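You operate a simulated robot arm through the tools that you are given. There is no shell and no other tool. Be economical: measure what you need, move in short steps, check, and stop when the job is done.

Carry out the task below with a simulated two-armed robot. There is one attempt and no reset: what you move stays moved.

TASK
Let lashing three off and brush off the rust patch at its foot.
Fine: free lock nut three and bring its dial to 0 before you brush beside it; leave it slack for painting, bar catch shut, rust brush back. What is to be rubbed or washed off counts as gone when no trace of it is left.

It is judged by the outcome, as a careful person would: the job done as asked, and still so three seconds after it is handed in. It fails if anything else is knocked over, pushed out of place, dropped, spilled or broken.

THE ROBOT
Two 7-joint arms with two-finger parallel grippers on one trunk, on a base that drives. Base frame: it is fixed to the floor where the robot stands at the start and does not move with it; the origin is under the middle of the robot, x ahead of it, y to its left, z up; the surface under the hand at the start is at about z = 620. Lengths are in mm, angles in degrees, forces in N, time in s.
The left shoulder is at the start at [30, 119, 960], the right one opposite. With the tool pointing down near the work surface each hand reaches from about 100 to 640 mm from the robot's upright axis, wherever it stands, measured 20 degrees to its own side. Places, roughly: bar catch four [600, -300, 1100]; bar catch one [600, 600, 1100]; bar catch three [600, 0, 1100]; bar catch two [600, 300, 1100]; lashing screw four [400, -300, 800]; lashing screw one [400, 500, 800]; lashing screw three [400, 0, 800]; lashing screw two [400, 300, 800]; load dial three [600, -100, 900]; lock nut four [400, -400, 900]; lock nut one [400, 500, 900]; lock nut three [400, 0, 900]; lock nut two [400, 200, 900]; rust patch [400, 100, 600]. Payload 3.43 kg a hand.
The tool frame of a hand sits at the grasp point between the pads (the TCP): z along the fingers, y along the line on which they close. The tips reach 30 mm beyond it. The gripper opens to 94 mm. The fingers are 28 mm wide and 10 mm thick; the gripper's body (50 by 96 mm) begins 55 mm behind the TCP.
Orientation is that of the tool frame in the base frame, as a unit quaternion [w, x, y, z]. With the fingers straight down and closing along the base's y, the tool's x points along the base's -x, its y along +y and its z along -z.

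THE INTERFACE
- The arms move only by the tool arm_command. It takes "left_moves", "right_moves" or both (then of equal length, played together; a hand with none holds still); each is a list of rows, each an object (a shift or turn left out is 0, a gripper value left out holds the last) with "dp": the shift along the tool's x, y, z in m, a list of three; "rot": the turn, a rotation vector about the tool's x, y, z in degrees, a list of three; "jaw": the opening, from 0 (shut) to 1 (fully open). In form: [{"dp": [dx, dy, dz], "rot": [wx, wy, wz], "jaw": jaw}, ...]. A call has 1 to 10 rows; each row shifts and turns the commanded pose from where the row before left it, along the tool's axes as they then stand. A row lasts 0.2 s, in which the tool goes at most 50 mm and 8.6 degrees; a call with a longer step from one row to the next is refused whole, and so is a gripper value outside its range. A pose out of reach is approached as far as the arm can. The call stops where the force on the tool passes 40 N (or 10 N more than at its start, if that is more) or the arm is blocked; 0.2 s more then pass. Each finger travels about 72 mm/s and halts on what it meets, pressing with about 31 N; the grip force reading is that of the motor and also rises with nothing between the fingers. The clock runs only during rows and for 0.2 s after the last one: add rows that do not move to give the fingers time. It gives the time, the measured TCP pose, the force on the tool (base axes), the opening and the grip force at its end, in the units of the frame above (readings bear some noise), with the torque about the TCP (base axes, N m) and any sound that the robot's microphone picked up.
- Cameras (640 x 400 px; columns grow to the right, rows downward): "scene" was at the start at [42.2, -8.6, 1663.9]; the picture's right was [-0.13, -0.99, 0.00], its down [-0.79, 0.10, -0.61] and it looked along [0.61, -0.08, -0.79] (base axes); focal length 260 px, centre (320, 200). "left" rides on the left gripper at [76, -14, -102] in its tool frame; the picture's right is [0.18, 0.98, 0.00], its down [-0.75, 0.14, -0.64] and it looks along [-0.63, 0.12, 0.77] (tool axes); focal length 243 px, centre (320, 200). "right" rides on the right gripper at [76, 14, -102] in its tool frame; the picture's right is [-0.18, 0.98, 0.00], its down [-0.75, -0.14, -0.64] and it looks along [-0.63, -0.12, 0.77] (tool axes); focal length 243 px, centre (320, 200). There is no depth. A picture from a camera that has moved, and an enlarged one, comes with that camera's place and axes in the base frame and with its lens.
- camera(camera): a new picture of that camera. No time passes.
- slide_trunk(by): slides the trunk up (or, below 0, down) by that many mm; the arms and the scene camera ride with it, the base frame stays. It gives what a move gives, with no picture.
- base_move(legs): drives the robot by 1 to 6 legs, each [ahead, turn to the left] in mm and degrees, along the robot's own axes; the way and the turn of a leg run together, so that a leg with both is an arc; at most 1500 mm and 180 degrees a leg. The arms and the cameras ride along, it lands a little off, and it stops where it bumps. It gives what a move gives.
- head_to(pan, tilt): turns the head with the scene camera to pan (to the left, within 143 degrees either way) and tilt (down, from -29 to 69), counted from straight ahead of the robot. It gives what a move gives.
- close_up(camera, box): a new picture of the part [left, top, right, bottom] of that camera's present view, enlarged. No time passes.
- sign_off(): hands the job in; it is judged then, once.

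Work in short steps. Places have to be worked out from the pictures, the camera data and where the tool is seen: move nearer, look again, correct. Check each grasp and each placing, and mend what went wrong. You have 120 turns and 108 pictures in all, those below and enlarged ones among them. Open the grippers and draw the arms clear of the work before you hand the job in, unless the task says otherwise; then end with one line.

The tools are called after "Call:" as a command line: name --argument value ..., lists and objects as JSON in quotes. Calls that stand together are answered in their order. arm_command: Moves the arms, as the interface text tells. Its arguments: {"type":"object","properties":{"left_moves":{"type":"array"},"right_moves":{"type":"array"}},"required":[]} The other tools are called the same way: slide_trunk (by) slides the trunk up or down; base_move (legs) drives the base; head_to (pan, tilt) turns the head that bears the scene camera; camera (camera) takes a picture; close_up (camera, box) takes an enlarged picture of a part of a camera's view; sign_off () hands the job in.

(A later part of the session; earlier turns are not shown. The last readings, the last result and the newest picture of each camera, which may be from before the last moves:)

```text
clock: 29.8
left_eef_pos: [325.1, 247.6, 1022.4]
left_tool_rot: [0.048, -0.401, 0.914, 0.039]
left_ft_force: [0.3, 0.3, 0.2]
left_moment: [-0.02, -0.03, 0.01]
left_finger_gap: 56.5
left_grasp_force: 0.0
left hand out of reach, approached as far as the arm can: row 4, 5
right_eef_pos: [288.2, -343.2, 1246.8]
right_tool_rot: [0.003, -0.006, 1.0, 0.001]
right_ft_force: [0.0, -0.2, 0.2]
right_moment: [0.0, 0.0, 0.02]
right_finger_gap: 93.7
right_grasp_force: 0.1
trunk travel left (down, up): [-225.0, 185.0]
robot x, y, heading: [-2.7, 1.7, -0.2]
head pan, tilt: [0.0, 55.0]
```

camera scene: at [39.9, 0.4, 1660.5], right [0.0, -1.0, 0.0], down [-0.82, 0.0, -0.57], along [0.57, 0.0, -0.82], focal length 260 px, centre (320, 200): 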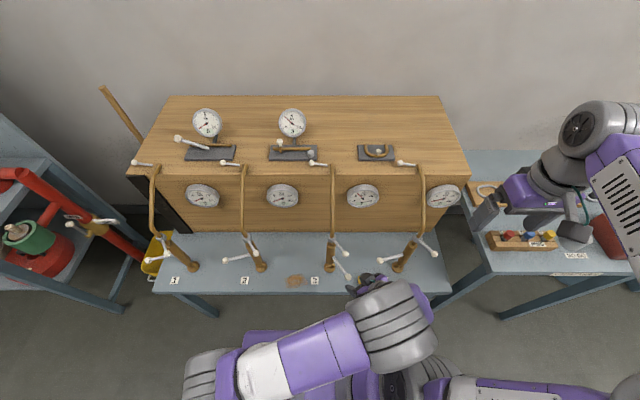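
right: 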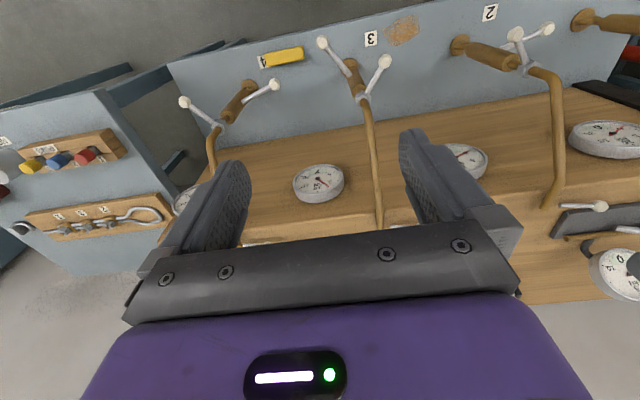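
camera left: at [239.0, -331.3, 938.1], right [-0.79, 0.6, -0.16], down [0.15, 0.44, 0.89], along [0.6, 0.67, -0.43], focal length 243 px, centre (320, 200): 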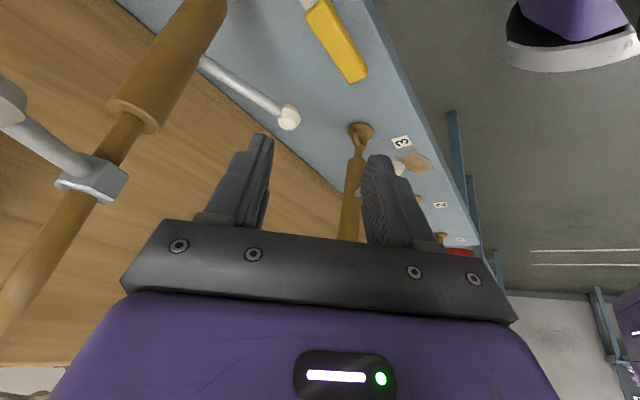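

Left hand is clear; I straighten it, and orient the right hand (yaw 205°, tilt 35°).

Call:
arm_command --left_moves '[{"rot": [0, 0, 7.8]}, {"rot": [0, 0, 7.8]}, {"rot": [0, 0, 7.8]}, {"rot": [0, 0, 7.8]}, {"rot": [0, 0, 7.8]}, {"dp": [0, 0.04, -0.02]}, {"dp": [0, 0.04, -0.02]}, {"dp": [0, 0.04, -0.02]}]' --right_moves '[{"rot": [0, 0, -8.3], "jaw": 0.6}, {"rot": [0, 0, -8.3]}, {"rot": [0, 0, -8.3]}, {"rot": [0, -7, 0]}, {"rot": [0, -7, 0]}, {"rot": [0, -7, 0]}, {"rot": [0, -7, 0]}, {"rot": [0, -7, 0]}]'

Call:
arm_command --right_moves '[{"dp": [0.0152, 0.0204, 0.0388]}, {"dp": [0.0152, 0.0204, 0.0388]}, {"dp": [0.0152, 0.0204, 0.0388]}, {"dp": [0.0152, 0.0204, 0.0388]}, {"dp": [0.0152, 0.0204, 0.0388]}, {"dp": [0.0152, 0.0204, 0.0388]}, {"dp": [0.0152, 0.0204, 0.0388]}, {"dp": [0.0152, 0.0204, 0.0388]}, {"dp": [0.0152, 0.0204, 0.0388]}, {"dp": [0.0152, 0.0204, 0.0388]}]'

Call:
camera --camera "right"

Call:
camera --camera "scene"

```text
clock: 31.6
left_eef_pos: [302.7, 360.1, 1096.0]
left_tool_rot: [0.033, -0.072, 0.995, 0.054]
left_ft_force: [0.4, -0.4, 0.1]
left_moment: [-0.04, -0.02, 0.02]
left_finger_gap: 56.4
left_grasp_force: 0.0
right_eef_pos: [286.1, -344.6, 1247.3]
right_tool_rot: [0.298, -0.212, 0.928, 0.066]
right_ft_force: [-0.9, 0.0, -0.1]
right_moment: [-0.01, -0.01, 0.02]
right_finger_gap: 56.5
right_grasp_force: 0.0
trunk travel left (down, up): [-225.0, 185.0]
robot x, y, heading: [-0.1, -0.9, -0.0]
head pan, tilt: [0.0, 55.0]
```

```text
clock: 33.8
left_eef_pos: [305.2, 361.4, 1093.4]
left_tool_rot: [0.032, -0.072, 0.995, 0.053]
left_ft_force: [0.5, 0.5, -0.4]
left_moment: [-0.02, 0.08, 0.02]
left_finger_gap: 56.4
left_grasp_force: 0.0
right_eef_pos: [373.8, -166.1, 879.4]
right_tool_rot: [0.295, -0.21, 0.93, 0.064]
right_ft_force: [1.2, 0.2, 0.1]
right_moment: [-0.02, 0.01, -0.03]
right_finger_gap: 56.3
right_grasp_force: 0.0
right hand out of reach, approached as far as the arm can: row 5, 6, 7, 8, 9
trunk travel left (down, up): [-225.0, 185.0]
robot x, y, heading: [-0.9, -2.7, 0.0]
head pan, tilt: [0.0, 55.0]
```

```text
73 pictures are left
camera right: at [257.2, -202.7, 919.1], right [-0.29, 0.95, 0.1], down [0.28, -0.02, 0.96], along [0.92, 0.3, -0.26], focal length 243 px, centre (320, 200)
```

right: 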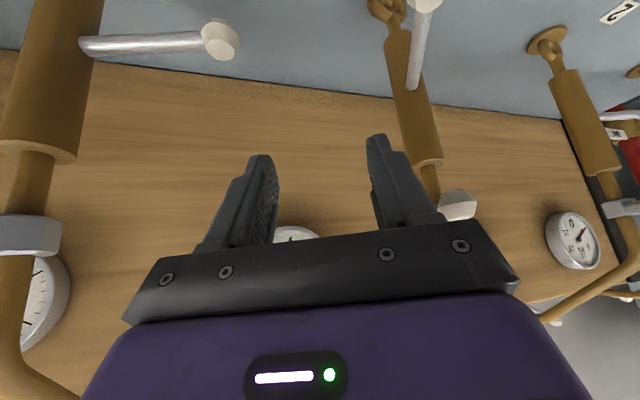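

```text
72 pictures are left
camera scene: at [42.6, 3.0, 1660.5], right [0.0, -1.0, 0.0], down [-0.82, 0.0, -0.57], along [0.57, 0.0, -0.82], focal length 260 px, centre (320, 200)
```

scene: 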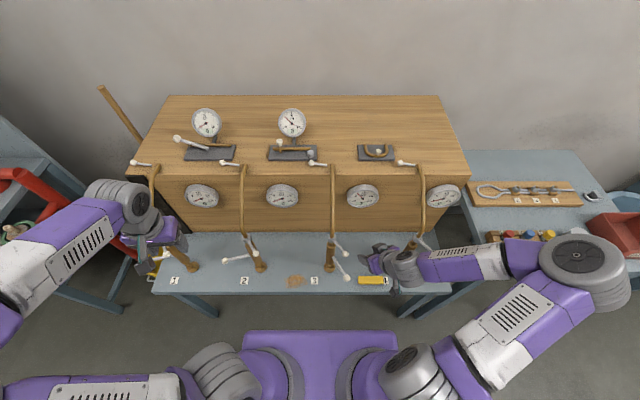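

The right arm is cramped so close to the body; I drive the base back 130 mm (both hands are clear for a backward move).

Call:
base_move --legs '[[-130, 0]]'

```text
clock: 35.1
left_eef_pos: [174.6, 358.6, 1095.6]
left_tool_rot: [0.033, -0.073, 0.995, 0.054]
left_ft_force: [-0.3, 0.0, 0.5]
left_moment: [0.0, -0.04, 0.02]
left_finger_gap: 56.3
left_grasp_force: 0.1
right_eef_pos: [241.5, -164.8, 881.4]
right_tool_rot: [0.297, -0.211, 0.929, 0.065]
right_ft_force: [-0.4, 0.3, -0.1]
right_moment: [0.01, -0.04, -0.05]
right_finger_gap: 56.2
right_grasp_force: 0.1
trunk travel left (down, up): [-225.0, 185.0]
robot x, y, heading: [-129.1, 2.0, 0.1]
head pan, tilt: [0.0, 55.0]
```

Call:
arm_command --right_moves '[{}, {}]'

Call:
camera --camera "right"

```text
clock: 35.7
left_eef_pos: [175.0, 359.3, 1094.0]
left_tool_rot: [0.034, -0.073, 0.995, 0.054]
left_ft_force: [0.5, -0.4, -0.1]
left_moment: [-0.03, -0.03, 0.04]
left_finger_gap: 56.6
left_grasp_force: 0.1
right_eef_pos: [243.6, -165.5, 880.3]
right_tool_rot: [0.297, -0.212, 0.929, 0.066]
right_ft_force: [0.0, -0.2, -0.8]
right_moment: [-0.02, -0.01, -0.02]
right_finger_gap: 56.2
right_grasp_force: 0.0
trunk travel left (down, up): [-225.0, 185.0]
robot x, y, heading: [-131.6, -0.6, -0.0]
head pan, tilt: [0.0, 55.0]
```

```text
71 pictures are left
camera right: at [126.5, -203.2, 919.9], right [-0.29, 0.95, 0.1], down [0.28, -0.02, 0.96], along [0.92, 0.31, -0.26], focal length 243 px, centre (320, 200)
```

right: 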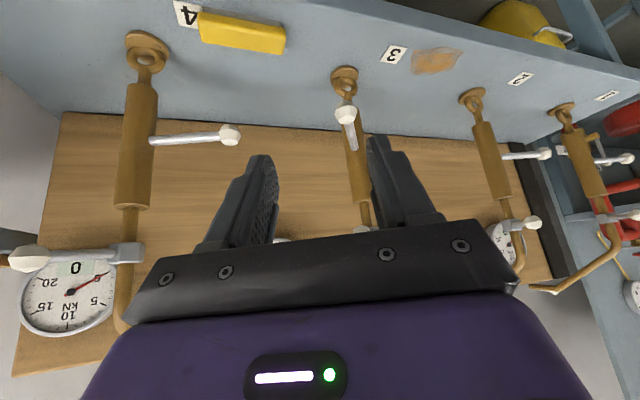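

Call:
arm_command --right_moves '[{"dp": [-0.0097, 0.0072, 0.0331]}, {"dp": [-0.0097, 0.0072, 0.0331]}, {"dp": [-0.0097, 0.0072, 0.0331]}]'

Call:
camera --camera "right"

```text
clock: 36.5
left_eef_pos: [174.3, 360.8, 1094.0]
left_tool_rot: [0.033, -0.072, 0.995, 0.054]
left_ft_force: [0.6, -0.6, 0.1]
left_moment: [-0.01, 0.02, 0.0]
left_finger_gap: 56.6
left_grasp_force: 0.0
right_eef_pos: [307.9, -111.3, 816.5]
right_tool_rot: [0.297, -0.212, 0.929, 0.066]
right_ft_force: [0.2, 0.2, 0.6]
right_moment: [0.01, 0.04, 0.01]
right_finger_gap: 56.3
right_grasp_force: 0.1
trunk travel left (down, up): [-225.0, 185.0]
robot x, y, heading: [-130.0, -2.3, -0.1]
head pan, tilt: [0.0, 55.0]
```

```text
70 pictures are left
camera right: at [191.5, -149.3, 854.5], right [-0.29, 0.95, 0.1], down [0.28, -0.02, 0.96], along [0.92, 0.31, -0.26], focal length 243 px, centre (320, 200)
```

right: 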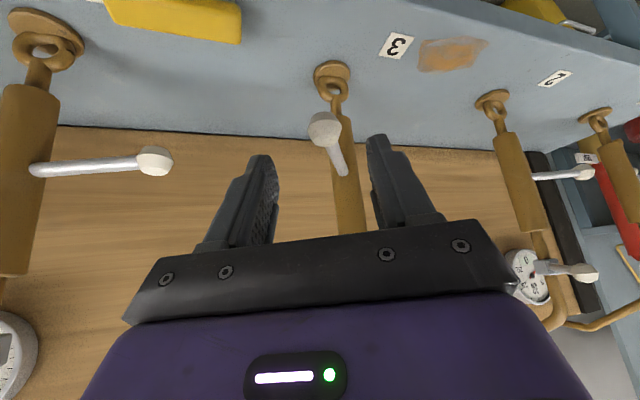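

Ball lies ~4 mm left and a bit lower than my line; corrected, I advance and grip.

Call:
arm_command --right_moves '[{"dp": [0.003, 0.0035, 0.0215]}, {"dp": [0, 0, 0.0215]}, {"dp": [0, 0, 0.02]}, {"jaw": 0.05}, {}, {}, {}]'

Call:
camera --camera "right"

```text
clock: 38.1
left_eef_pos: [175.5, 358.5, 1094.6]
left_tool_rot: [0.032, -0.072, 0.995, 0.053]
left_ft_force: [-0.8, 0.1, 0.0]
left_moment: [-0.02, 0.02, 0.0]
left_finger_gap: 56.7
left_grasp_force: 0.1
right_eef_pos: [336.5, -93.0, 763.3]
right_tool_rot: [0.297, -0.211, 0.929, 0.066]
right_ft_force: [1.4, 0.3, -3.2]
right_moment: [0.11, -0.35, -0.09]
right_finger_gap: 25.4
right_grasp_force: 45.3
trunk travel left (down, up): [-225.0, 185.0]
robot x, y, heading: [-127.7, -2.9, -0.2]
head pan, tilt: [0.0, 55.0]
```

```text
69 pictures are left
camera right: at [220.9, -131.1, 801.9], right [-0.29, 0.95, 0.1], down [0.28, -0.02, 0.96], along [0.92, 0.31, -0.26], focal length 243 px, centre (320, 200)
```

right: 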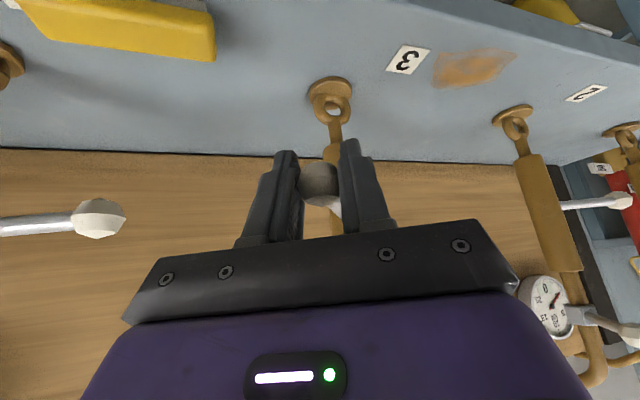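

Clean grip with low forces. Gentle clockwise pull, 10 mm along the tangent.

Call:
arm_command --right_moves '[{"dp": [0.0004, 0.005, -0.0003], "rot": [1.7, 0, 2.4]}, {"dp": [0.0003, 0.005, -0.0002], "rot": [1.7, 0, 2.4]}]'

```text
clock: 38.7
left_eef_pos: [176.9, 361.2, 1093.9]
left_tool_rot: [0.032, -0.074, 0.995, 0.054]
left_ft_force: [0.0, 0.1, 0.6]
left_moment: [0.0, 0.0, 0.0]
left_finger_gap: 56.3
left_grasp_force: 0.0
right_eef_pos: [334.8, -88.5, 763.7]
right_tool_rot: [0.3, -0.17, 0.937, 0.053]
right_ft_force: [17.7, 7.7, -22.7]
right_moment: [0.31, -0.87, -0.05]
right_finger_gap: 25.7
right_grasp_force: 44.9
right hand out of reach, approached as far as the arm can: row 2
trunk travel left (down, up): [-225.0, 185.0]
robot x, y, heading: [-131.0, 0.9, -0.1]
head pan, tilt: [0.0, 55.0]
stopped in row 2 (right hand): the force on the tool passed its limit at 42 N (the readings are from after the stop); the commanded pose is now the measured one
```

The arm itself is out of its reach (too folded), not the lever. Checking the dial and releasing to reposition the base further back.

Call:
close_up --camera "scene" --box '[280, 120, 440, 260]'

Call:
arm_command --right_moves '[{"jaw": 0.6}, {}, {"dp": [0, 0, -0.035]}, {"dp": [0, 0, -0.035]}, {"dp": [0, 0, -0.02]}]'

```text
2.86 times, centred on (360, 190) of scene
camera zoom: at [-86.0, 1.9, 1660.2], right [0.0, -1.0, 0.0], down [-0.82, 0.0, -0.57], along [0.57, 0.0, -0.82], focal length 744 px, centre (206, 229)
```

zoom: 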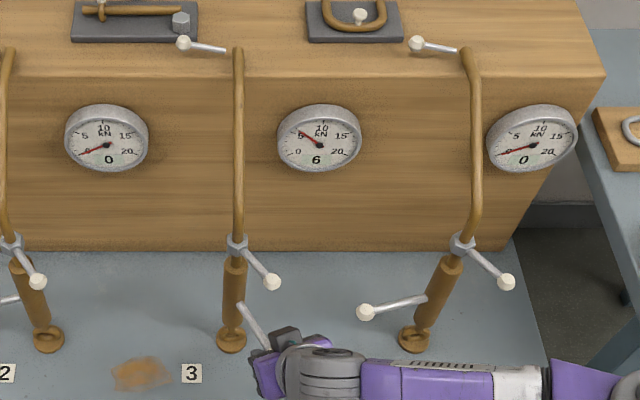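

```text
clock: 39.9
left_eef_pos: [174.4, 360.1, 1095.0]
left_tool_rot: [0.033, -0.072, 0.995, 0.054]
left_ft_force: [-0.5, -0.3, 0.1]
left_moment: [0.03, -0.01, 0.01]
left_finger_gap: 56.4
left_grasp_force: 0.2
right_eef_pos: [282.0, -109.2, 838.9]
right_tool_rot: [0.3, -0.17, 0.937, 0.054]
right_ft_force: [0.0, 0.1, 0.0]
right_moment: [0.03, 0.02, -0.03]
right_finger_gap: 56.6
right_grasp_force: 0.0
trunk travel left (down, up): [-225.0, 185.0]
robot x, y, heading: [-127.4, -1.2, 0.1]
head pan, tilt: [0.0, 55.0]
```

Dial now 6: clockwise loosens. I drive back another 120 mm to give the arm room.

Call:
base_move --legs '[[-120, 0]]'

Call:
camera --camera "right"

```text
clock: 41.1
left_eef_pos: [55.4, 359.2, 1095.6]
left_tool_rot: [0.033, -0.072, 0.995, 0.053]
left_ft_force: [-0.1, 0.0, 0.6]
left_moment: [0.01, -0.05, -0.03]
left_finger_gap: 56.2
left_grasp_force: 0.1
right_eef_pos: [163.7, -107.2, 838.0]
right_tool_rot: [0.3, -0.17, 0.937, 0.054]
right_ft_force: [0.7, 0.3, -1.2]
right_moment: [-0.03, 0.03, -0.01]
right_finger_gap: 56.8
right_grasp_force: 0.1
trunk travel left (down, up): [-225.0, 185.0]
robot x, y, heading: [-243.9, -1.6, 0.2]
head pan, tilt: [0.0, 55.0]
```

```text
67 pictures are left
camera right: at [44.2, -136.0, 878.1], right [-0.21, 0.97, 0.11], down [0.27, -0.05, 0.96], along [0.94, 0.23, -0.26], focal length 243 px, centre (320, 200)
```

right: 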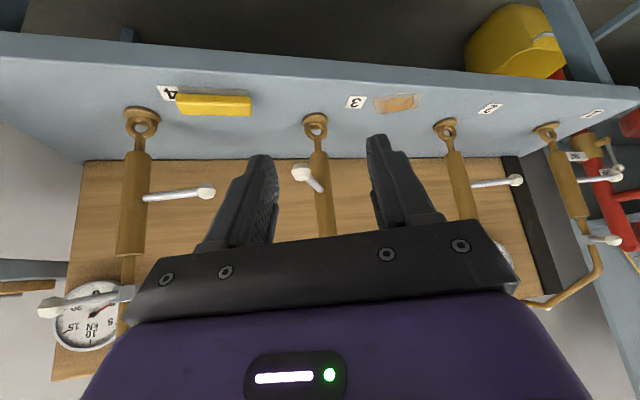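

Call:
arm_command --right_moves '[{"dp": [-0.0231, -0.0105, 0.027]}, {"dp": [-0.0231, -0.0105, 0.027]}, {"dp": [-0.0231, -0.0105, 0.027]}, {"dp": [-0.0231, -0.0105, 0.027]}]'

Call:
camera --camera "right"

```text
clock: 42.1
left_eef_pos: [56.9, 360.0, 1095.2]
left_tool_rot: [0.033, -0.073, 0.995, 0.054]
left_ft_force: [0.4, -0.4, 0.5]
left_moment: [0.01, 0.0, -0.02]
left_finger_gap: 56.4
left_grasp_force: 0.0
right_eef_pos: [295.0, -119.6, 810.7]
right_tool_rot: [0.301, -0.171, 0.937, 0.054]
right_ft_force: [-0.2, 0.1, 0.9]
right_moment: [0.02, -0.01, 0.02]
right_finger_gap: 56.4
right_grasp_force: 0.1
right hand out of reach, approached as far as the arm can: row 4
trunk travel left (down, up): [-225.0, 185.0]
robot x, y, heading: [-247.3, 0.7, -0.0]
head pan, tilt: [0.0, 55.0]
```

```text
66 pictures are left
camera right: at [175.4, -146.4, 849.2], right [-0.21, 0.97, 0.11], down [0.27, -0.05, 0.96], along [0.94, 0.23, -0.26], focal length 243 px, centre (320, 200)
```

right: 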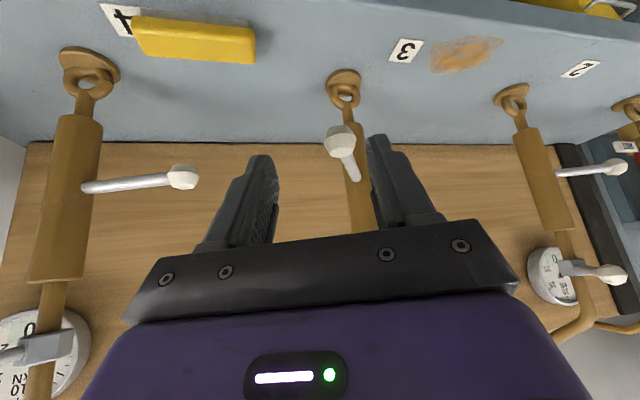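

Reach problem is about arm posture. I'll reduce tilt to ~18° (still clears the nut lever), back the hand off and turn the base left 15° so the work lies on the right arm's side.

Call:
arm_command --right_moves '[{"dp": [0, 0, -0.04]}, {"dp": [0, 0, -0.04]}, {"dp": [0, 0, -0.04]}, {"rot": [0, 8.4, 0]}, {"rot": [0, 8.4, 0]}]'

Call:
base_move --legs '[[0, 15]]'

Call:
arm_command --right_moves '[{}]'

Call:
camera --camera "right"

```text
clock: 43.3
left_eef_pos: [56.5, 359.4, 1094.7]
left_tool_rot: [0.033, -0.072, 0.995, 0.054]
left_ft_force: [0.8, 0.5, 0.1]
left_moment: [0.03, -0.03, 0.0]
left_finger_gap: 56.6
left_grasp_force: 0.0
right_eef_pos: [230.1, -142.3, 909.2]
right_tool_rot: [0.159, -0.177, 0.971, 0.029]
right_ft_force: [-0.1, -0.3, 0.2]
right_moment: [0.0, 0.01, 0.01]
right_finger_gap: 56.6
right_grasp_force: 0.0
trunk travel left (down, up): [-225.0, 185.0]
robot x, y, heading: [-247.2, 3.0, -0.2]
head pan, tilt: [0.0, 55.0]
```

```text
clock: 44.6
left_eef_pos: [-47.0, 425.8, 1093.8]
left_tool_rot: [0.026, -0.202, 0.977, 0.057]
left_ft_force: [0.5, 0.3, -0.3]
left_moment: [0.0, -0.01, 0.01]
left_finger_gap: 56.6
left_grasp_force: 0.0
right_eef_pos: [249.6, -15.1, 909.1]
right_tool_rot: [0.156, -0.301, 0.94, 0.049]
right_ft_force: [-0.1, 0.1, 0.2]
right_moment: [-0.05, -0.06, -0.01]
right_finger_gap: 56.5
right_grasp_force: 0.0
trunk travel left (down, up): [-225.0, 185.0]
robot x, y, heading: [-247.8, -1.1, 15.0]
head pan, tilt: [0.0, 55.0]
```

```text
clock: 45.0
left_eef_pos: [-47.4, 425.3, 1095.6]
left_tool_rot: [0.026, -0.203, 0.977, 0.058]
left_ft_force: [-0.4, 1.1, 0.1]
left_moment: [0.0, 0.01, 0.03]
left_finger_gap: 56.3
left_grasp_force: 0.0
right_eef_pos: [249.1, -14.4, 908.5]
right_tool_rot: [0.155, -0.302, 0.939, 0.05]
right_ft_force: [0.2, 0.7, 0.3]
right_moment: [-0.05, -0.04, 0.01]
right_finger_gap: 56.5
right_grasp_force: 0.1
trunk travel left (down, up): [-225.0, 185.0]
robot x, y, heading: [-246.2, -0.2, 15.1]
head pan, tilt: [0.0, 55.0]
```

```text
65 pictures are left
camera right: at [155.3, -61.8, 980.9], right [-0.43, 0.9, 0.06], down [0.49, 0.18, 0.85], along [0.76, 0.39, -0.52], focal length 243 px, centre (320, 200)
```

right: 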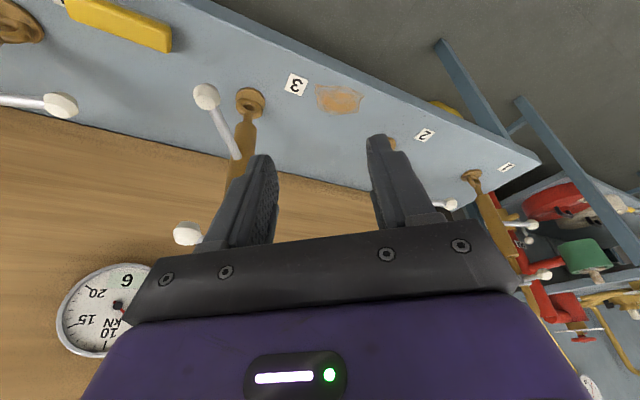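

Call:
arm_command --right_moves '[{"rot": [2.4, 0, 7.1]}, {"rot": [2.4, 0, 7.1]}, {"dp": [-0.002, -0.033, 0.0318]}, {"dp": [-0.002, -0.033, 0.0318]}, {"dp": [-0.002, -0.033, 0.0318]}]'

Call:
camera --camera "right"

```text
clock: 46.2
left_eef_pos: [-47.5, 425.9, 1094.6]
left_tool_rot: [0.025, -0.201, 0.978, 0.057]
left_ft_force: [-0.6, -0.8, 0.3]
left_moment: [0.02, -0.02, 0.0]
left_finger_gap: 56.3
left_grasp_force: 0.0
right_eef_pos: [320.5, -95.6, 820.0]
right_tool_rot: [0.16, -0.177, 0.971, 0.029]
right_ft_force: [-0.5, 0.3, 0.2]
right_moment: [0.02, -0.03, 0.0]
right_finger_gap: 56.2
right_grasp_force: 0.0
trunk travel left (down, up): [-225.0, 185.0]
robot x, y, heading: [-248.0, 0.0, 15.0]
head pan, tilt: [0.0, 55.0]
```

```text
64 pictures are left
camera right: at [215.0, -116.2, 892.2], right [-0.18, 0.98, 0.06], down [0.52, 0.05, 0.85], along [0.83, 0.19, -0.52], focal length 243 px, centre (320, 200)
```

right: 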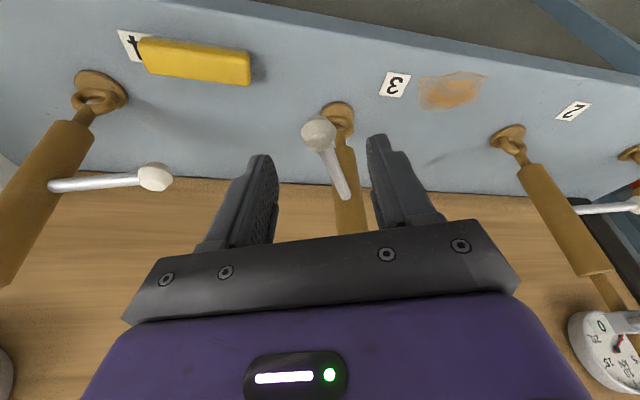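

Call:
arm_command --right_moves '[{"dp": [0.0035, 0.002, 0.02]}, {"dp": [0, 0, 0.02]}, {"dp": [0, 0, 0.019]}, {"jaw": 0.05}, {}, {}, {}]'

```text
clock: 47.8
left_eef_pos: [-46.5, 426.1, 1095.5]
left_tool_rot: [0.026, -0.202, 0.977, 0.058]
left_ft_force: [0.1, 1.1, 0.6]
left_moment: [0.02, 0.03, -0.03]
left_finger_gap: 56.4
left_grasp_force: 0.0
right_eef_pos: [333.8, -87.8, 762.9]
right_tool_rot: [0.16, -0.176, 0.971, 0.029]
right_ft_force: [-1.0, -1.8, -4.5]
right_moment: [0.12, -0.74, -0.14]
right_finger_gap: 25.6
right_grasp_force: 45.3
trunk travel left (down, up): [-225.0, 185.0]
robot x, y, heading: [-245.9, -0.9, 15.0]
head pan, tilt: [0.0, 55.0]
```

Good grip. Clockwise 12° in two steps along the proper arc.

Call:
arm_command --right_moves '[{"dp": [0.0011, 0.0104, -0.0004], "rot": [1.9, 0, 5.7]}, {"dp": [0.0011, 0.0104, -0.0004], "rot": [1.9, 0, 5.7]}]'

Call:
close_up --camera "scene" --box '[320, 100, 520, 240]'

```text
clock: 48.4
left_eef_pos: [-45.9, 426.7, 1095.2]
left_tool_rot: [0.026, -0.203, 0.977, 0.058]
left_ft_force: [-0.3, -0.3, 0.2]
left_moment: [0.01, 0.0, -0.02]
left_finger_gap: 56.5
left_grasp_force: 0.0
right_eef_pos: [324.0, -65.9, 762.2]
right_tool_rot: [0.162, -0.074, 0.984, 0.013]
right_ft_force: [3.6, 2.7, -9.4]
right_moment: [-0.22, -0.39, 0.28]
right_finger_gap: 25.9
right_grasp_force: 45.1
trunk travel left (down, up): [-225.0, 185.0]
robot x, y, heading: [-248.0, -0.9, 14.8]
head pan, tilt: [0.0, 55.0]
```

```text
2.86 times, centred on (420, 170) of scene
camera zoom: at [-207.9, 12.5, 1660.4], right [0.26, -0.97, 0.0], down [-0.79, -0.21, -0.57], along [0.55, 0.15, -0.82], focal length 744 px, centre (34, 286)
```

zoom: 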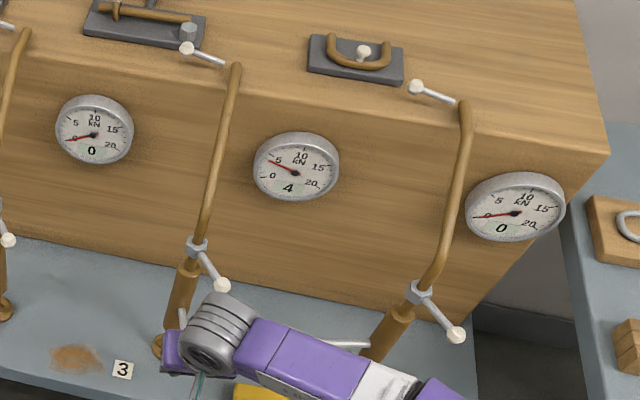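

Dial 4 now. Continue 24°.

Call:
arm_command --right_moves '[{"dp": [0.0011, 0.0104, -0.0004], "rot": [1.9, 0, 5.7]}, {"dp": [0.0011, 0.0104, -0.0004], "rot": [1.9, 0, 5.7]}, {"dp": [0.0011, 0.0104, -0.0004], "rot": [1.9, 0, 5.7]}, {"dp": [0.0011, 0.0104, -0.0004], "rot": [1.9, 0, 5.7]}]'

Call:
close_up --camera "scene" --box '[320, 100, 520, 240]'

```text
clock: 49.4
left_eef_pos: [-46.2, 426.3, 1094.6]
left_tool_rot: [0.026, -0.201, 0.978, 0.057]
left_ft_force: [-0.9, 0.8, 0.1]
left_moment: [0.01, 0.02, -0.03]
left_finger_gap: 56.5
left_grasp_force: 0.2
right_eef_pos: [296.5, -72.8, 777.6]
right_tool_rot: [0.16, 0.135, 0.978, -0.02]
right_ft_force: [0.0, 0.4, 0.2]
right_moment: [-0.01, 0.03, 0.0]
right_finger_gap: 4.6
right_grasp_force: 0.1
right hand out of reach, approached as far as the arm can: row 1, 2, 3, 4
trunk travel left (down, up): [-225.0, 185.0]
robot x, y, heading: [-244.3, 1.4, 14.8]
head pan, tilt: [0.0, 55.0]
```

```text
2.86 times, centred on (420, 170) of scene
camera zoom: at [-208.3, 12.2, 1660.6], right [0.26, -0.97, 0.0], down [-0.79, -0.21, -0.57], along [0.55, 0.15, -0.82], focal length 744 px, centre (34, 286)
```

zoom: 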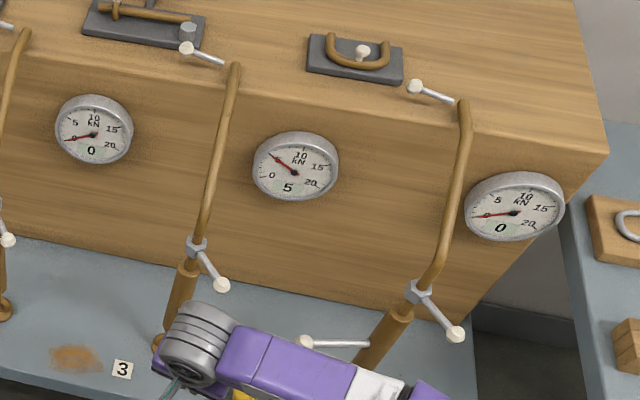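

The right hand ran out of reach turning its wrist and slipped off; dial now 5. I open and retreat it, and look.

Call:
arm_command --right_moves '[{"dp": [0.03, 0, -0.03], "jaw": 0.6}, {"dp": [0.02, 0, -0.04]}, {"dp": [0, 0, -0.045]}, {"dp": [0, 0, -0.045]}, {"rot": [0, 8, 0]}, {"rot": [0, 8, 0]}, {"dp": [0, -0.045, 0]}, {"dp": [0, -0.045, 0]}, {"dp": [0, -0.045, 0]}, {"dp": [0, -0.045, 0]}]'

Call:
base_move --legs '[[0, -15], [130, 0]]'

Call:
camera --camera "scene"

```text
clock: 51.6
left_eef_pos: [-48.1, 424.4, 1095.2]
left_tool_rot: [0.026, -0.202, 0.977, 0.058]
left_ft_force: [0.5, 0.7, 0.2]
left_moment: [0.01, -0.01, 0.0]
left_finger_gap: 56.4
left_grasp_force: 0.1
right_eef_pos: [151.7, -219.8, 913.9]
right_tool_rot: [0.024, 0.134, 0.991, -0.001]
right_ft_force: [0.0, 0.3, 0.0]
right_moment: [0.0, 0.0, -0.03]
right_finger_gap: 56.4
right_grasp_force: 0.0
trunk travel left (down, up): [-225.0, 185.0]
robot x, y, heading: [-251.6, -0.1, 15.1]
head pan, tilt: [0.0, 55.0]
```

```text
clock: 53.8
left_eef_pos: [185.6, 359.9, 1093.5]
left_tool_rot: [0.033, -0.073, 0.995, 0.054]
left_ft_force: [-0.2, 0.1, 0.4]
left_moment: [-0.01, 0.05, -0.05]
left_finger_gap: 56.2
left_grasp_force: 0.1
right_eef_pos: [211.6, -315.7, 913.2]
right_tool_rot: [0.023, 0.263, 0.964, -0.005]
right_ft_force: [0.6, 0.3, -0.4]
right_moment: [0.02, -0.01, -0.02]
right_finger_gap: 56.5
right_grasp_force: 0.0
trunk travel left (down, up): [-225.0, 185.0]
robot x, y, heading: [-121.4, 0.5, 0.1]
head pan, tilt: [0.0, 55.0]
```

```text
61 pictures are left
camera scene: at [-78.8, 1.0, 1660.5], right [0.0, -1.0, 0.0], down [-0.82, 0.0, -0.57], along [0.57, 0.0, -0.82], focal length 260 px, centre (320, 200)
```

scene: 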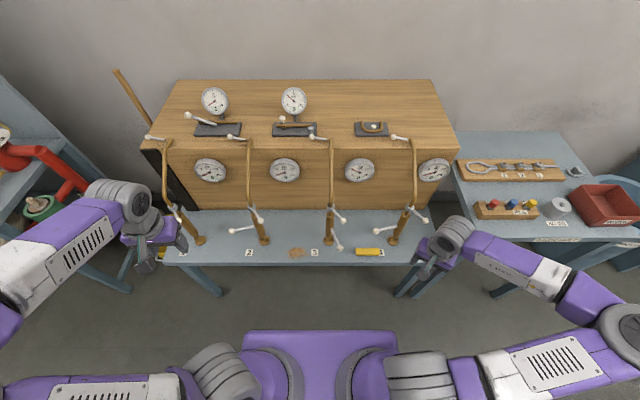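

Call:
close_up --camera "scene" --box '[280, 200, 390, 270]'

```text
5.71 times, centred on (335, 235) of scene
camera zoom: at [-78.8, 1.0, 1660.5], right [0.0, -1.0, 0.0], down [-0.82, 0.0, -0.57], along [0.57, 0.0, -0.82], focal length 1488 px, centre (234, 0)
```

zoom: 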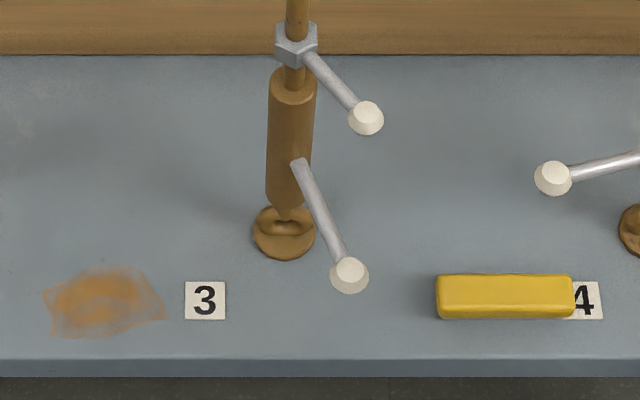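

Lever now at ~201°, ball ≈(328,-74,763). I bring the left hand (favourable wrist direction for the rest of the turn) to it with 20° tilt.

Call:
arm_command --left_moves '[{"rot": [6, 0, 0]}, {"rot": [0, 0, 5]}, {"rot": [0, 0, 5]}, {"rot": [0, -8, 0]}, {"rot": [0, -8, 0]}]'

Call:
arm_command --left_moves '[{"dp": [-0.0046, -0.0429, 0.0223]}, {"dp": [-0.0046, -0.0429, 0.0223]}, {"dp": [-0.0046, -0.0429, 0.0223]}, {"dp": [-0.0046, -0.0429, 0.0223]}, {"dp": [-0.0046, -0.0429, 0.0223]}, {"dp": [-0.0046, -0.0429, 0.0223]}, {"dp": [-0.0046, -0.0429, 0.0223]}, {"dp": [-0.0046, -0.0429, 0.0223]}, {"dp": [-0.0046, -0.0429, 0.0223]}, {"dp": [-0.0046, -0.0429, 0.0223]}]'

Call:
camera --camera "left"

```text
clock: 55.0
left_eef_pos: [183.8, 359.7, 1094.6]
left_tool_rot: [0.177, 0.018, 0.984, 0.003]
left_ft_force: [-0.5, 0.0, 0.5]
left_moment: [0.01, -0.01, 0.04]
left_finger_gap: 56.5
left_grasp_force: 0.1
right_eef_pos: [210.4, -315.5, 912.6]
right_tool_rot: [0.024, 0.262, 0.965, -0.005]
right_ft_force: [-0.3, 0.0, 0.2]
right_moment: [-0.03, 0.04, 0.03]
right_finger_gap: 56.1
right_grasp_force: 0.1
trunk travel left (down, up): [-225.0, 185.0]
robot x, y, heading: [-118.4, 2.2, 0.2]
head pan, tilt: [0.0, 55.0]
```

```text
clock: 57.1
left_eef_pos: [289.9, -71.6, 896.6]
left_tool_rot: [0.175, 0.016, 0.984, 0.003]
left_ft_force: [-0.1, 0.4, -0.9]
left_moment: [-0.02, 0.0, -0.01]
left_finger_gap: 56.5
left_grasp_force: 0.1
right_eef_pos: [209.9, -316.0, 912.4]
right_tool_rot: [0.024, 0.264, 0.964, -0.005]
right_ft_force: [0.4, 0.4, 0.4]
right_moment: [0.0, -0.02, -0.02]
right_finger_gap: 56.2
right_grasp_force: 0.0
trunk travel left (down, up): [-225.0, 185.0]
robot x, y, heading: [-119.3, -3.1, 0.1]
head pan, tilt: [0.0, 55.0]
```

```text
59 pictures are left
camera left: at [182.2, -84.3, 964.7], right [-0.14, 0.99, -0.05], down [0.49, 0.11, 0.86], along [0.86, 0.1, -0.5], focal length 243 px, centre (320, 200)
```

left: 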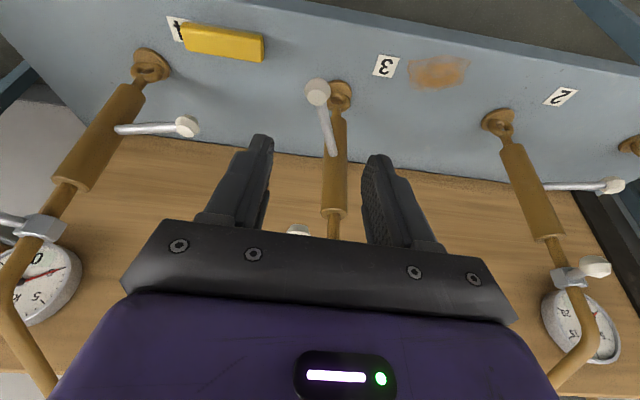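

Call:
arm_command --left_moves '[{"dp": [0.0094, -0.0027, 0.035]}, {"dp": [0, 0, 0.0345]}, {"dp": [0, 0, 0.0345]}, {"dp": [0, 0, 0.0345]}, {"jaw": 0.05}, {}, {}, {}]'

Call:
camera --camera "left"

```text
clock: 59.0
left_eef_pos: [329.0, -73.6, 763.3]
left_tool_rot: [0.176, 0.017, 0.984, 0.002]
left_ft_force: [-0.1, -2.5, -6.2]
left_moment: [-0.15, -0.94, -0.26]
left_finger_gap: 25.7
left_grasp_force: 45.0
right_eef_pos: [210.8, -316.2, 913.9]
right_tool_rot: [0.023, 0.263, 0.965, -0.006]
right_ft_force: [0.1, -0.1, -0.2]
right_moment: [0.01, 0.0, -0.02]
right_finger_gap: 56.3
right_grasp_force: 0.0
trunk travel left (down, up): [-225.0, 185.0]
robot x, y, heading: [-117.0, 2.3, -0.1]
head pan, tilt: [0.0, 55.0]
```

```text
58 pictures are left
camera left: at [221.6, -86.3, 831.8], right [-0.14, 0.99, -0.05], down [0.49, 0.12, 0.86], along [0.86, 0.1, -0.5], focal length 243 px, centre (320, 200)
```

left: 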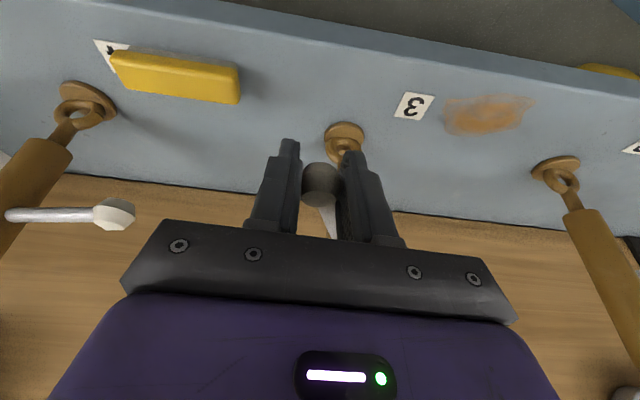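

Firm grip. I swing clockwise 18° along the arc with the hand's yaw held.

Call:
arm_command --left_moves '[{"dp": [0.0034, 0.0097, -0.0011]}, {"dp": [0.0023, 0.01, -0.0007]}, {"dp": [0.0013, 0.0102, -0.0003]}]'

Call:
close_up --camera "scene" --box '[320, 140, 400, 190]'

```text
clock: 59.8
left_eef_pos: [322.1, -42.6, 763.5]
left_tool_rot: [0.175, 0.017, 0.984, 0.003]
left_ft_force: [-3.0, -5.8, -2.0]
left_moment: [-0.08, 0.19, -0.47]
left_finger_gap: 25.7
left_grasp_force: 44.9
right_eef_pos: [210.3, -317.2, 913.0]
right_tool_rot: [0.023, 0.264, 0.964, -0.004]
right_ft_force: [-0.1, -0.7, 0.7]
right_moment: [0.04, 0.01, -0.03]
right_finger_gap: 56.5
right_grasp_force: 0.0
trunk travel left (down, up): [-225.0, 185.0]
robot x, y, heading: [-122.4, 1.0, -0.1]
head pan, tilt: [0.0, 55.0]
```

```text
8.00 times, centred on (360, 165) of scene
camera zoom: at [-80.5, 0.5, 1660.6], right [0.0, -1.0, 0.0], down [-0.82, 0.0, -0.57], along [0.57, 0.0, -0.82], focal length 2083 px, centre (0, 480)
```

zoom: 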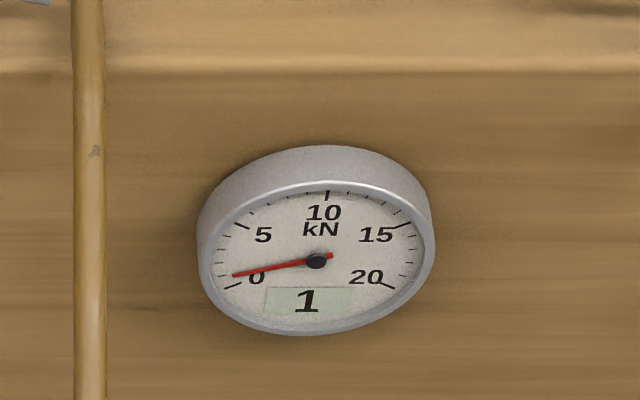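

Dial 1. Continue 30° more so it is truly slack.

Call:
arm_command --left_moves '[{"dp": [0.0002, 0.0103, 0], "rot": [2.05, 0, 5.64]}, {"dp": [0.0002, 0.0103, 0], "rot": [2.05, 0, 5.64]}, {"dp": [0.0002, 0.0103, 0], "rot": [2.05, 0, 5.64]}, {"dp": [0.0002, 0.0103, 0], "rot": [2.05, 0, 5.64]}, {"dp": [0.0002, 0.0103, 0], "rot": [2.05, 0, 5.64]}]'

Call:
camera --camera "scene"

Call:
close_up --camera "scene" --box '[320, 140, 400, 190]'

```text
clock: 61.0
left_eef_pos: [334.5, 9.2, 762.9]
left_tool_rot: [0.166, 0.271, 0.947, -0.041]
left_ft_force: [-8.1, 7.1, -1.7]
left_moment: [-0.28, 0.26, 0.19]
left_finger_gap: 25.9
left_grasp_force: 45.4
right_eef_pos: [210.0, -315.8, 912.5]
right_tool_rot: [0.023, 0.263, 0.964, -0.005]
right_ft_force: [0.1, -0.1, 0.1]
right_moment: [0.0, 0.01, -0.01]
right_finger_gap: 56.2
right_grasp_force: 0.1
trunk travel left (down, up): [-225.0, 185.0]
robot x, y, heading: [-122.2, -0.9, -0.0]
head pan, tilt: [0.0, 55.0]
```

```text
56 pictures are left
camera scene: at [-81.2, 2.2, 1660.6], right [0.0, -1.0, 0.0], down [-0.82, 0.0, -0.57], along [0.57, 0.0, -0.82], focal length 260 px, centre (320, 200)
```

scene: 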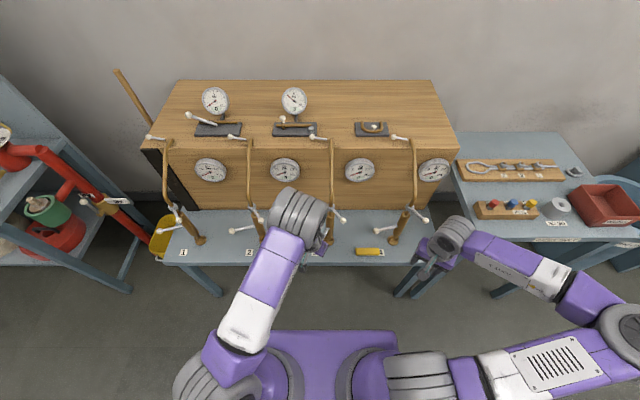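

```text
8.00 times, centred on (360, 165) of scene
camera zoom: at [-81.2, 2.2, 1660.6], right [0.0, -1.0, 0.0], down [-0.82, 0.0, -0.57], along [0.57, 0.0, -0.82], focal length 2083 px, centre (0, 480)
```

zoom: 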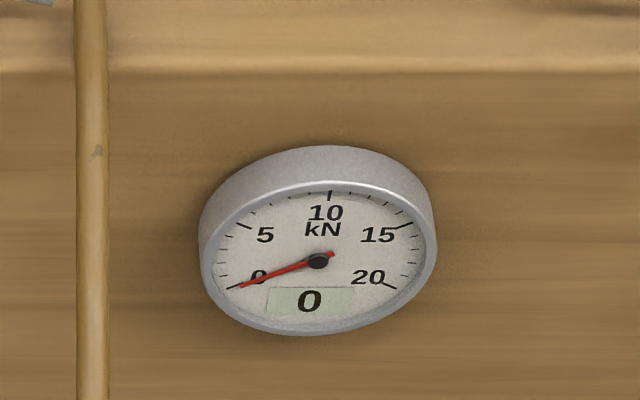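

Dial three reads 0. I release the lever, retreat the left hand, and look at lashing and brush.

Call:
arm_command --left_moves '[{"jaw": 0.6}, {}, {"dp": [0.01, 0, -0.03]}, {"dp": [0.01, 0, -0.04]}, {"dp": [0, 0, -0.045]}, {"dp": [0, 0.03, -0.035]}, {"dp": [0, 0.045, -0.015]}, {"dp": [0, 0.045, -0.015]}, {"dp": [0, 0.045, -0.015]}, {"dp": [0, 0.045, 0]}]'

Call:
arm_command --left_moves '[{"dp": [0, 0.045, 0]}, {"dp": [0, 0.045, 0]}, {"dp": [0, 0.045, 0]}, {"dp": [0, 0.045, 0]}]'

Call:
close_up --camera "scene" --box '[270, 180, 410, 270]'

Call:
camera --camera "right"

```text
clock: 63.1
left_eef_pos: [374.8, 230.0, 943.2]
left_tool_rot: [0.168, 0.272, 0.947, -0.042]
left_ft_force: [0.0, -0.4, 0.4]
left_moment: [0.0, 0.02, -0.01]
left_finger_gap: 56.6
left_grasp_force: 0.0
right_eef_pos: [211.4, -314.6, 912.9]
right_tool_rot: [0.023, 0.263, 0.965, -0.006]
right_ft_force: [0.5, -0.3, -1.0]
right_moment: [-0.03, -0.02, 0.0]
right_finger_gap: 56.6
right_grasp_force: 0.1
trunk travel left (down, up): [-225.0, 185.0]
robot x, y, heading: [-120.4, -2.1, -0.0]
head pan, tilt: [0.0, 55.0]
```

```text
clock: 64.2
left_eef_pos: [467.2, 381.6, 944.0]
left_tool_rot: [0.167, 0.272, 0.947, -0.043]
left_ft_force: [-0.2, 0.1, 0.9]
left_moment: [-0.01, -0.01, 0.0]
left_finger_gap: 56.4
left_grasp_force: 0.1
right_eef_pos: [211.0, -314.9, 913.1]
right_tool_rot: [0.023, 0.263, 0.965, -0.006]
right_ft_force: [-0.8, -0.8, -0.4]
right_moment: [0.01, -0.01, -0.02]
right_finger_gap: 56.5
right_grasp_force: 0.1
trunk travel left (down, up): [-225.0, 185.0]
robot x, y, heading: [-119.5, 3.4, -0.2]
head pan, tilt: [0.0, 55.0]
```

```text
4.44 times, centred on (340, 225) of scene
camera zoom: at [-79.8, 1.8, 1660.5], right [0.0, -1.0, 0.0], down [-0.82, 0.0, -0.57], along [0.57, 0.0, -0.82], focal length 1157 px, centre (231, 89)
```

zoom: 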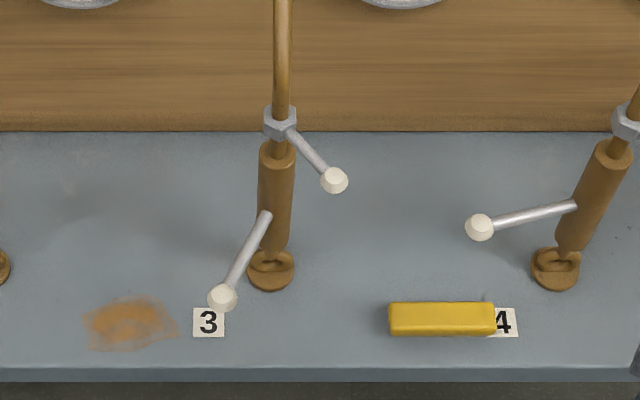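

```text
53 pictures are left
camera right: at [146.7, -260.2, 1011.3], right [0.66, 0.75, 0.01], down [0.55, -0.49, 0.68], along [0.52, -0.44, -0.74], focal length 243 px, centre (320, 200)
```

right: 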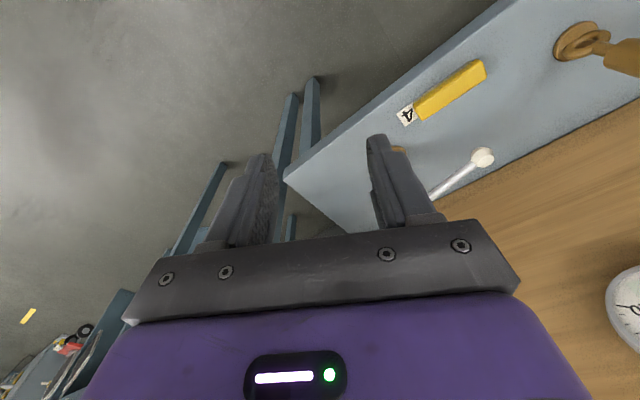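

Lashing three is slack with catch untouched. I pull the left hand straight back out from between the lashings, and look closer at the yellow block.

Call:
arm_command --left_moves '[{"dp": [0.0325, -0.0245, -0.0226]}, {"dp": [0.0325, -0.0245, -0.0226]}, {"dp": [0.0325, -0.0245, -0.0226]}, {"dp": [0.0325, -0.0245, -0.0226]}, {"dp": [0.0325, -0.0245, -0.0226]}]'

Call:
close_up --camera "right" --box '[370, 40, 520, 140]'

```text
clock: 65.3
left_eef_pos: [238.3, 376.7, 995.5]
left_tool_rot: [0.168, 0.272, 0.947, -0.041]
left_ft_force: [0.1, -0.8, -0.9]
left_moment: [0.02, -0.01, 0.01]
left_finger_gap: 56.6
left_grasp_force: 0.1
right_eef_pos: [208.8, -317.1, 913.9]
right_tool_rot: [0.024, 0.263, 0.964, -0.005]
right_ft_force: [-0.1, -0.2, -0.6]
right_moment: [0.03, 0.03, 0.04]
right_finger_gap: 56.5
right_grasp_force: 0.1
trunk travel left (down, up): [-225.0, 185.0]
robot x, y, heading: [-121.5, -3.7, -0.1]
head pan, tilt: [0.0, 55.0]
```

```text
4.00 times, centred on (445, 90) of right
camera zoom: at [145.3, -261.1, 1011.5], right [0.66, 0.75, 0.01], down [0.55, -0.49, 0.68], along [0.52, -0.44, -0.74], focal length 970 px, centre (-180, 640)
```

zoom: 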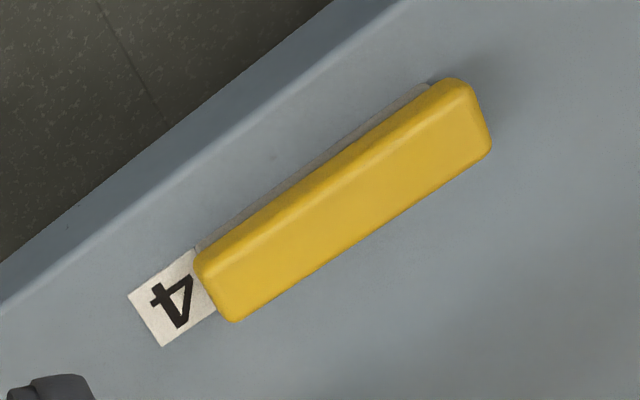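

It is a brush (yellow back, bristles beneath) at ≈(360,-196), top ≈655. I'll use the left hand with fingers closing along x, gripping near its +y end to avoid lever four; first retract the left hand and turn the base right 30°.

Call:
arm_command --left_moves '[{"dp": [0.0359, -0.0245, -0.0132]}, {"dp": [0.0359, -0.0245, -0.0132]}, {"dp": [0.0359, -0.0245, -0.0132]}]'

Call:
base_move --legs '[[0, -30]]'

Call:
arm_command --left_moves '[{"rot": [0, 7, 0]}, {"rot": [0, 7, 0]}, {"rot": [0, 6, 0]}, {"rot": [0, 0, 7]}, {"rot": [0, 0, 7]}, {"rot": [0, 0, 7]}, {"rot": [0, 0, 7]}]'

```text
clock: 66.2
left_eef_pos: [101.3, 375.6, 994.0]
left_tool_rot: [0.168, 0.271, 0.947, -0.042]
left_ft_force: [0.4, -0.5, 0.2]
left_moment: [-0.04, -0.02, 0.0]
left_finger_gap: 56.6
left_grasp_force: 0.1
right_eef_pos: [210.6, -315.8, 912.3]
right_tool_rot: [0.024, 0.263, 0.964, -0.005]
right_ft_force: [1.1, 0.3, 0.5]
right_moment: [0.04, -0.02, -0.01]
right_finger_gap: 56.1
right_grasp_force: 0.1
trunk travel left (down, up): [-225.0, 185.0]
robot x, y, heading: [-119.9, 2.1, 0.3]
head pan, tilt: [0.0, 55.0]
```

```text
clock: 68.0
left_eef_pos: [259.5, 214.4, 993.6]
left_tool_rot: [0.151, 0.506, 0.845, -0.084]
left_ft_force: [-0.3, 0.2, -0.7]
left_moment: [-0.01, 0.0, 0.0]
left_finger_gap: 56.3
left_grasp_force: 0.0
right_eef_pos: [8.4, -438.3, 913.2]
right_tool_rot: [0.021, 0.503, 0.864, -0.011]
right_ft_force: [0.2, 0.5, 0.0]
right_moment: [0.0, -0.01, 0.01]
right_finger_gap: 56.3
right_grasp_force: 0.2
trunk travel left (down, up): [-225.0, 185.0]
robot x, y, heading: [-123.3, 0.8, -29.8]
head pan, tilt: [0.0, 55.0]
```

```text
clock: 69.6
left_eef_pos: [260.2, 213.9, 994.2]
left_tool_rot: [0.001, 0.707, 0.708, 0.006]
left_ft_force: [0.6, -0.3, -0.1]
left_moment: [-0.04, -0.03, 0.02]
left_finger_gap: 56.3
left_grasp_force: 0.0
right_eef_pos: [9.5, -437.8, 913.1]
right_tool_rot: [0.021, 0.503, 0.864, -0.01]
right_ft_force: [0.5, -0.2, 0.2]
right_moment: [0.01, 0.01, 0.02]
right_finger_gap: 56.5
right_grasp_force: 0.0
trunk travel left (down, up): [-225.0, 185.0]
robot x, y, heading: [-120.7, -0.4, -30.2]
head pan, tilt: [0.0, 55.0]
```

Orientation exact. I carry the hand across in front (z≈990) to above the brush.

Call:
arm_command --left_moves '[{"dp": [-0.0415, 0.002, 0]}, {"dp": [-0.0415, 0.002, 0]}, {"dp": [-0.0415, 0.002, 0]}, {"dp": [-0.0415, 0.002, 0]}, {"dp": [-0.0415, 0.002, 0]}, {"dp": [-0.0415, 0.002, 0]}, {"dp": [-0.0415, 0.002, 0]}, {"dp": [-0.0415, 0.002, 0]}, {"dp": [-0.0415, 0.002, 0]}]'

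Call:
camera --camera "left"

Call:
camera --camera "scene"

```text
clock: 71.6
left_eef_pos: [279.4, -161.3, 991.2]
left_tool_rot: [0.0, 0.705, 0.709, 0.007]
left_ft_force: [0.5, 0.8, 0.0]
left_moment: [0.02, 0.0, 0.01]
left_finger_gap: 56.4
left_grasp_force: 0.1
right_eef_pos: [8.3, -438.0, 913.0]
right_tool_rot: [0.021, 0.502, 0.864, -0.011]
right_ft_force: [0.0, 1.4, -0.2]
right_moment: [0.05, -0.01, 0.01]
right_finger_gap: 56.3
right_grasp_force: 0.1
trunk travel left (down, up): [-225.0, 185.0]
robot x, y, heading: [-121.4, 1.6, -30.0]
head pan, tilt: [0.0, 55.0]
```

```text
51 pictures are left
camera left: at [264.3, -87.7, 1093.3], right [0.98, 0.19, 0.01], down [0.14, -0.76, 0.64], along [0.13, -0.62, -0.77], focal length 243 px, centre (320, 200)
```

left: 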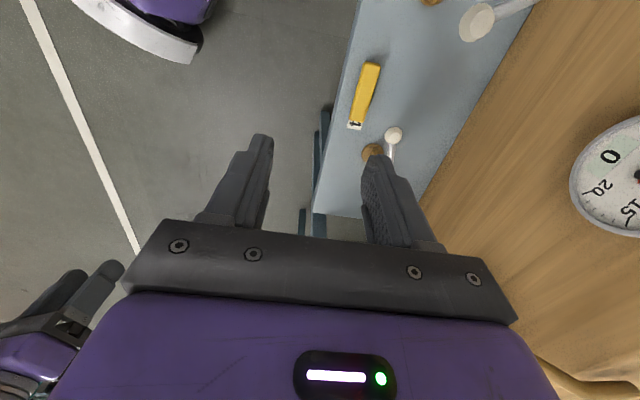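

```text
50 pictures are left
camera scene: at [-85.9, -21.3, 1660.5], right [-0.5, -0.87, 0.0], down [-0.71, 0.41, -0.57], along [0.5, -0.29, -0.82], focal length 260 px, centre (320, 200)
```

scene: 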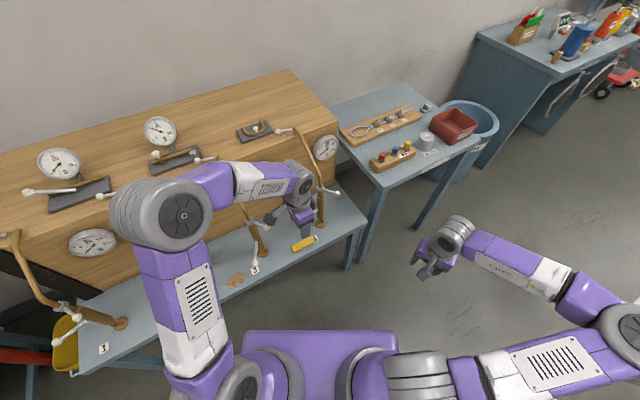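

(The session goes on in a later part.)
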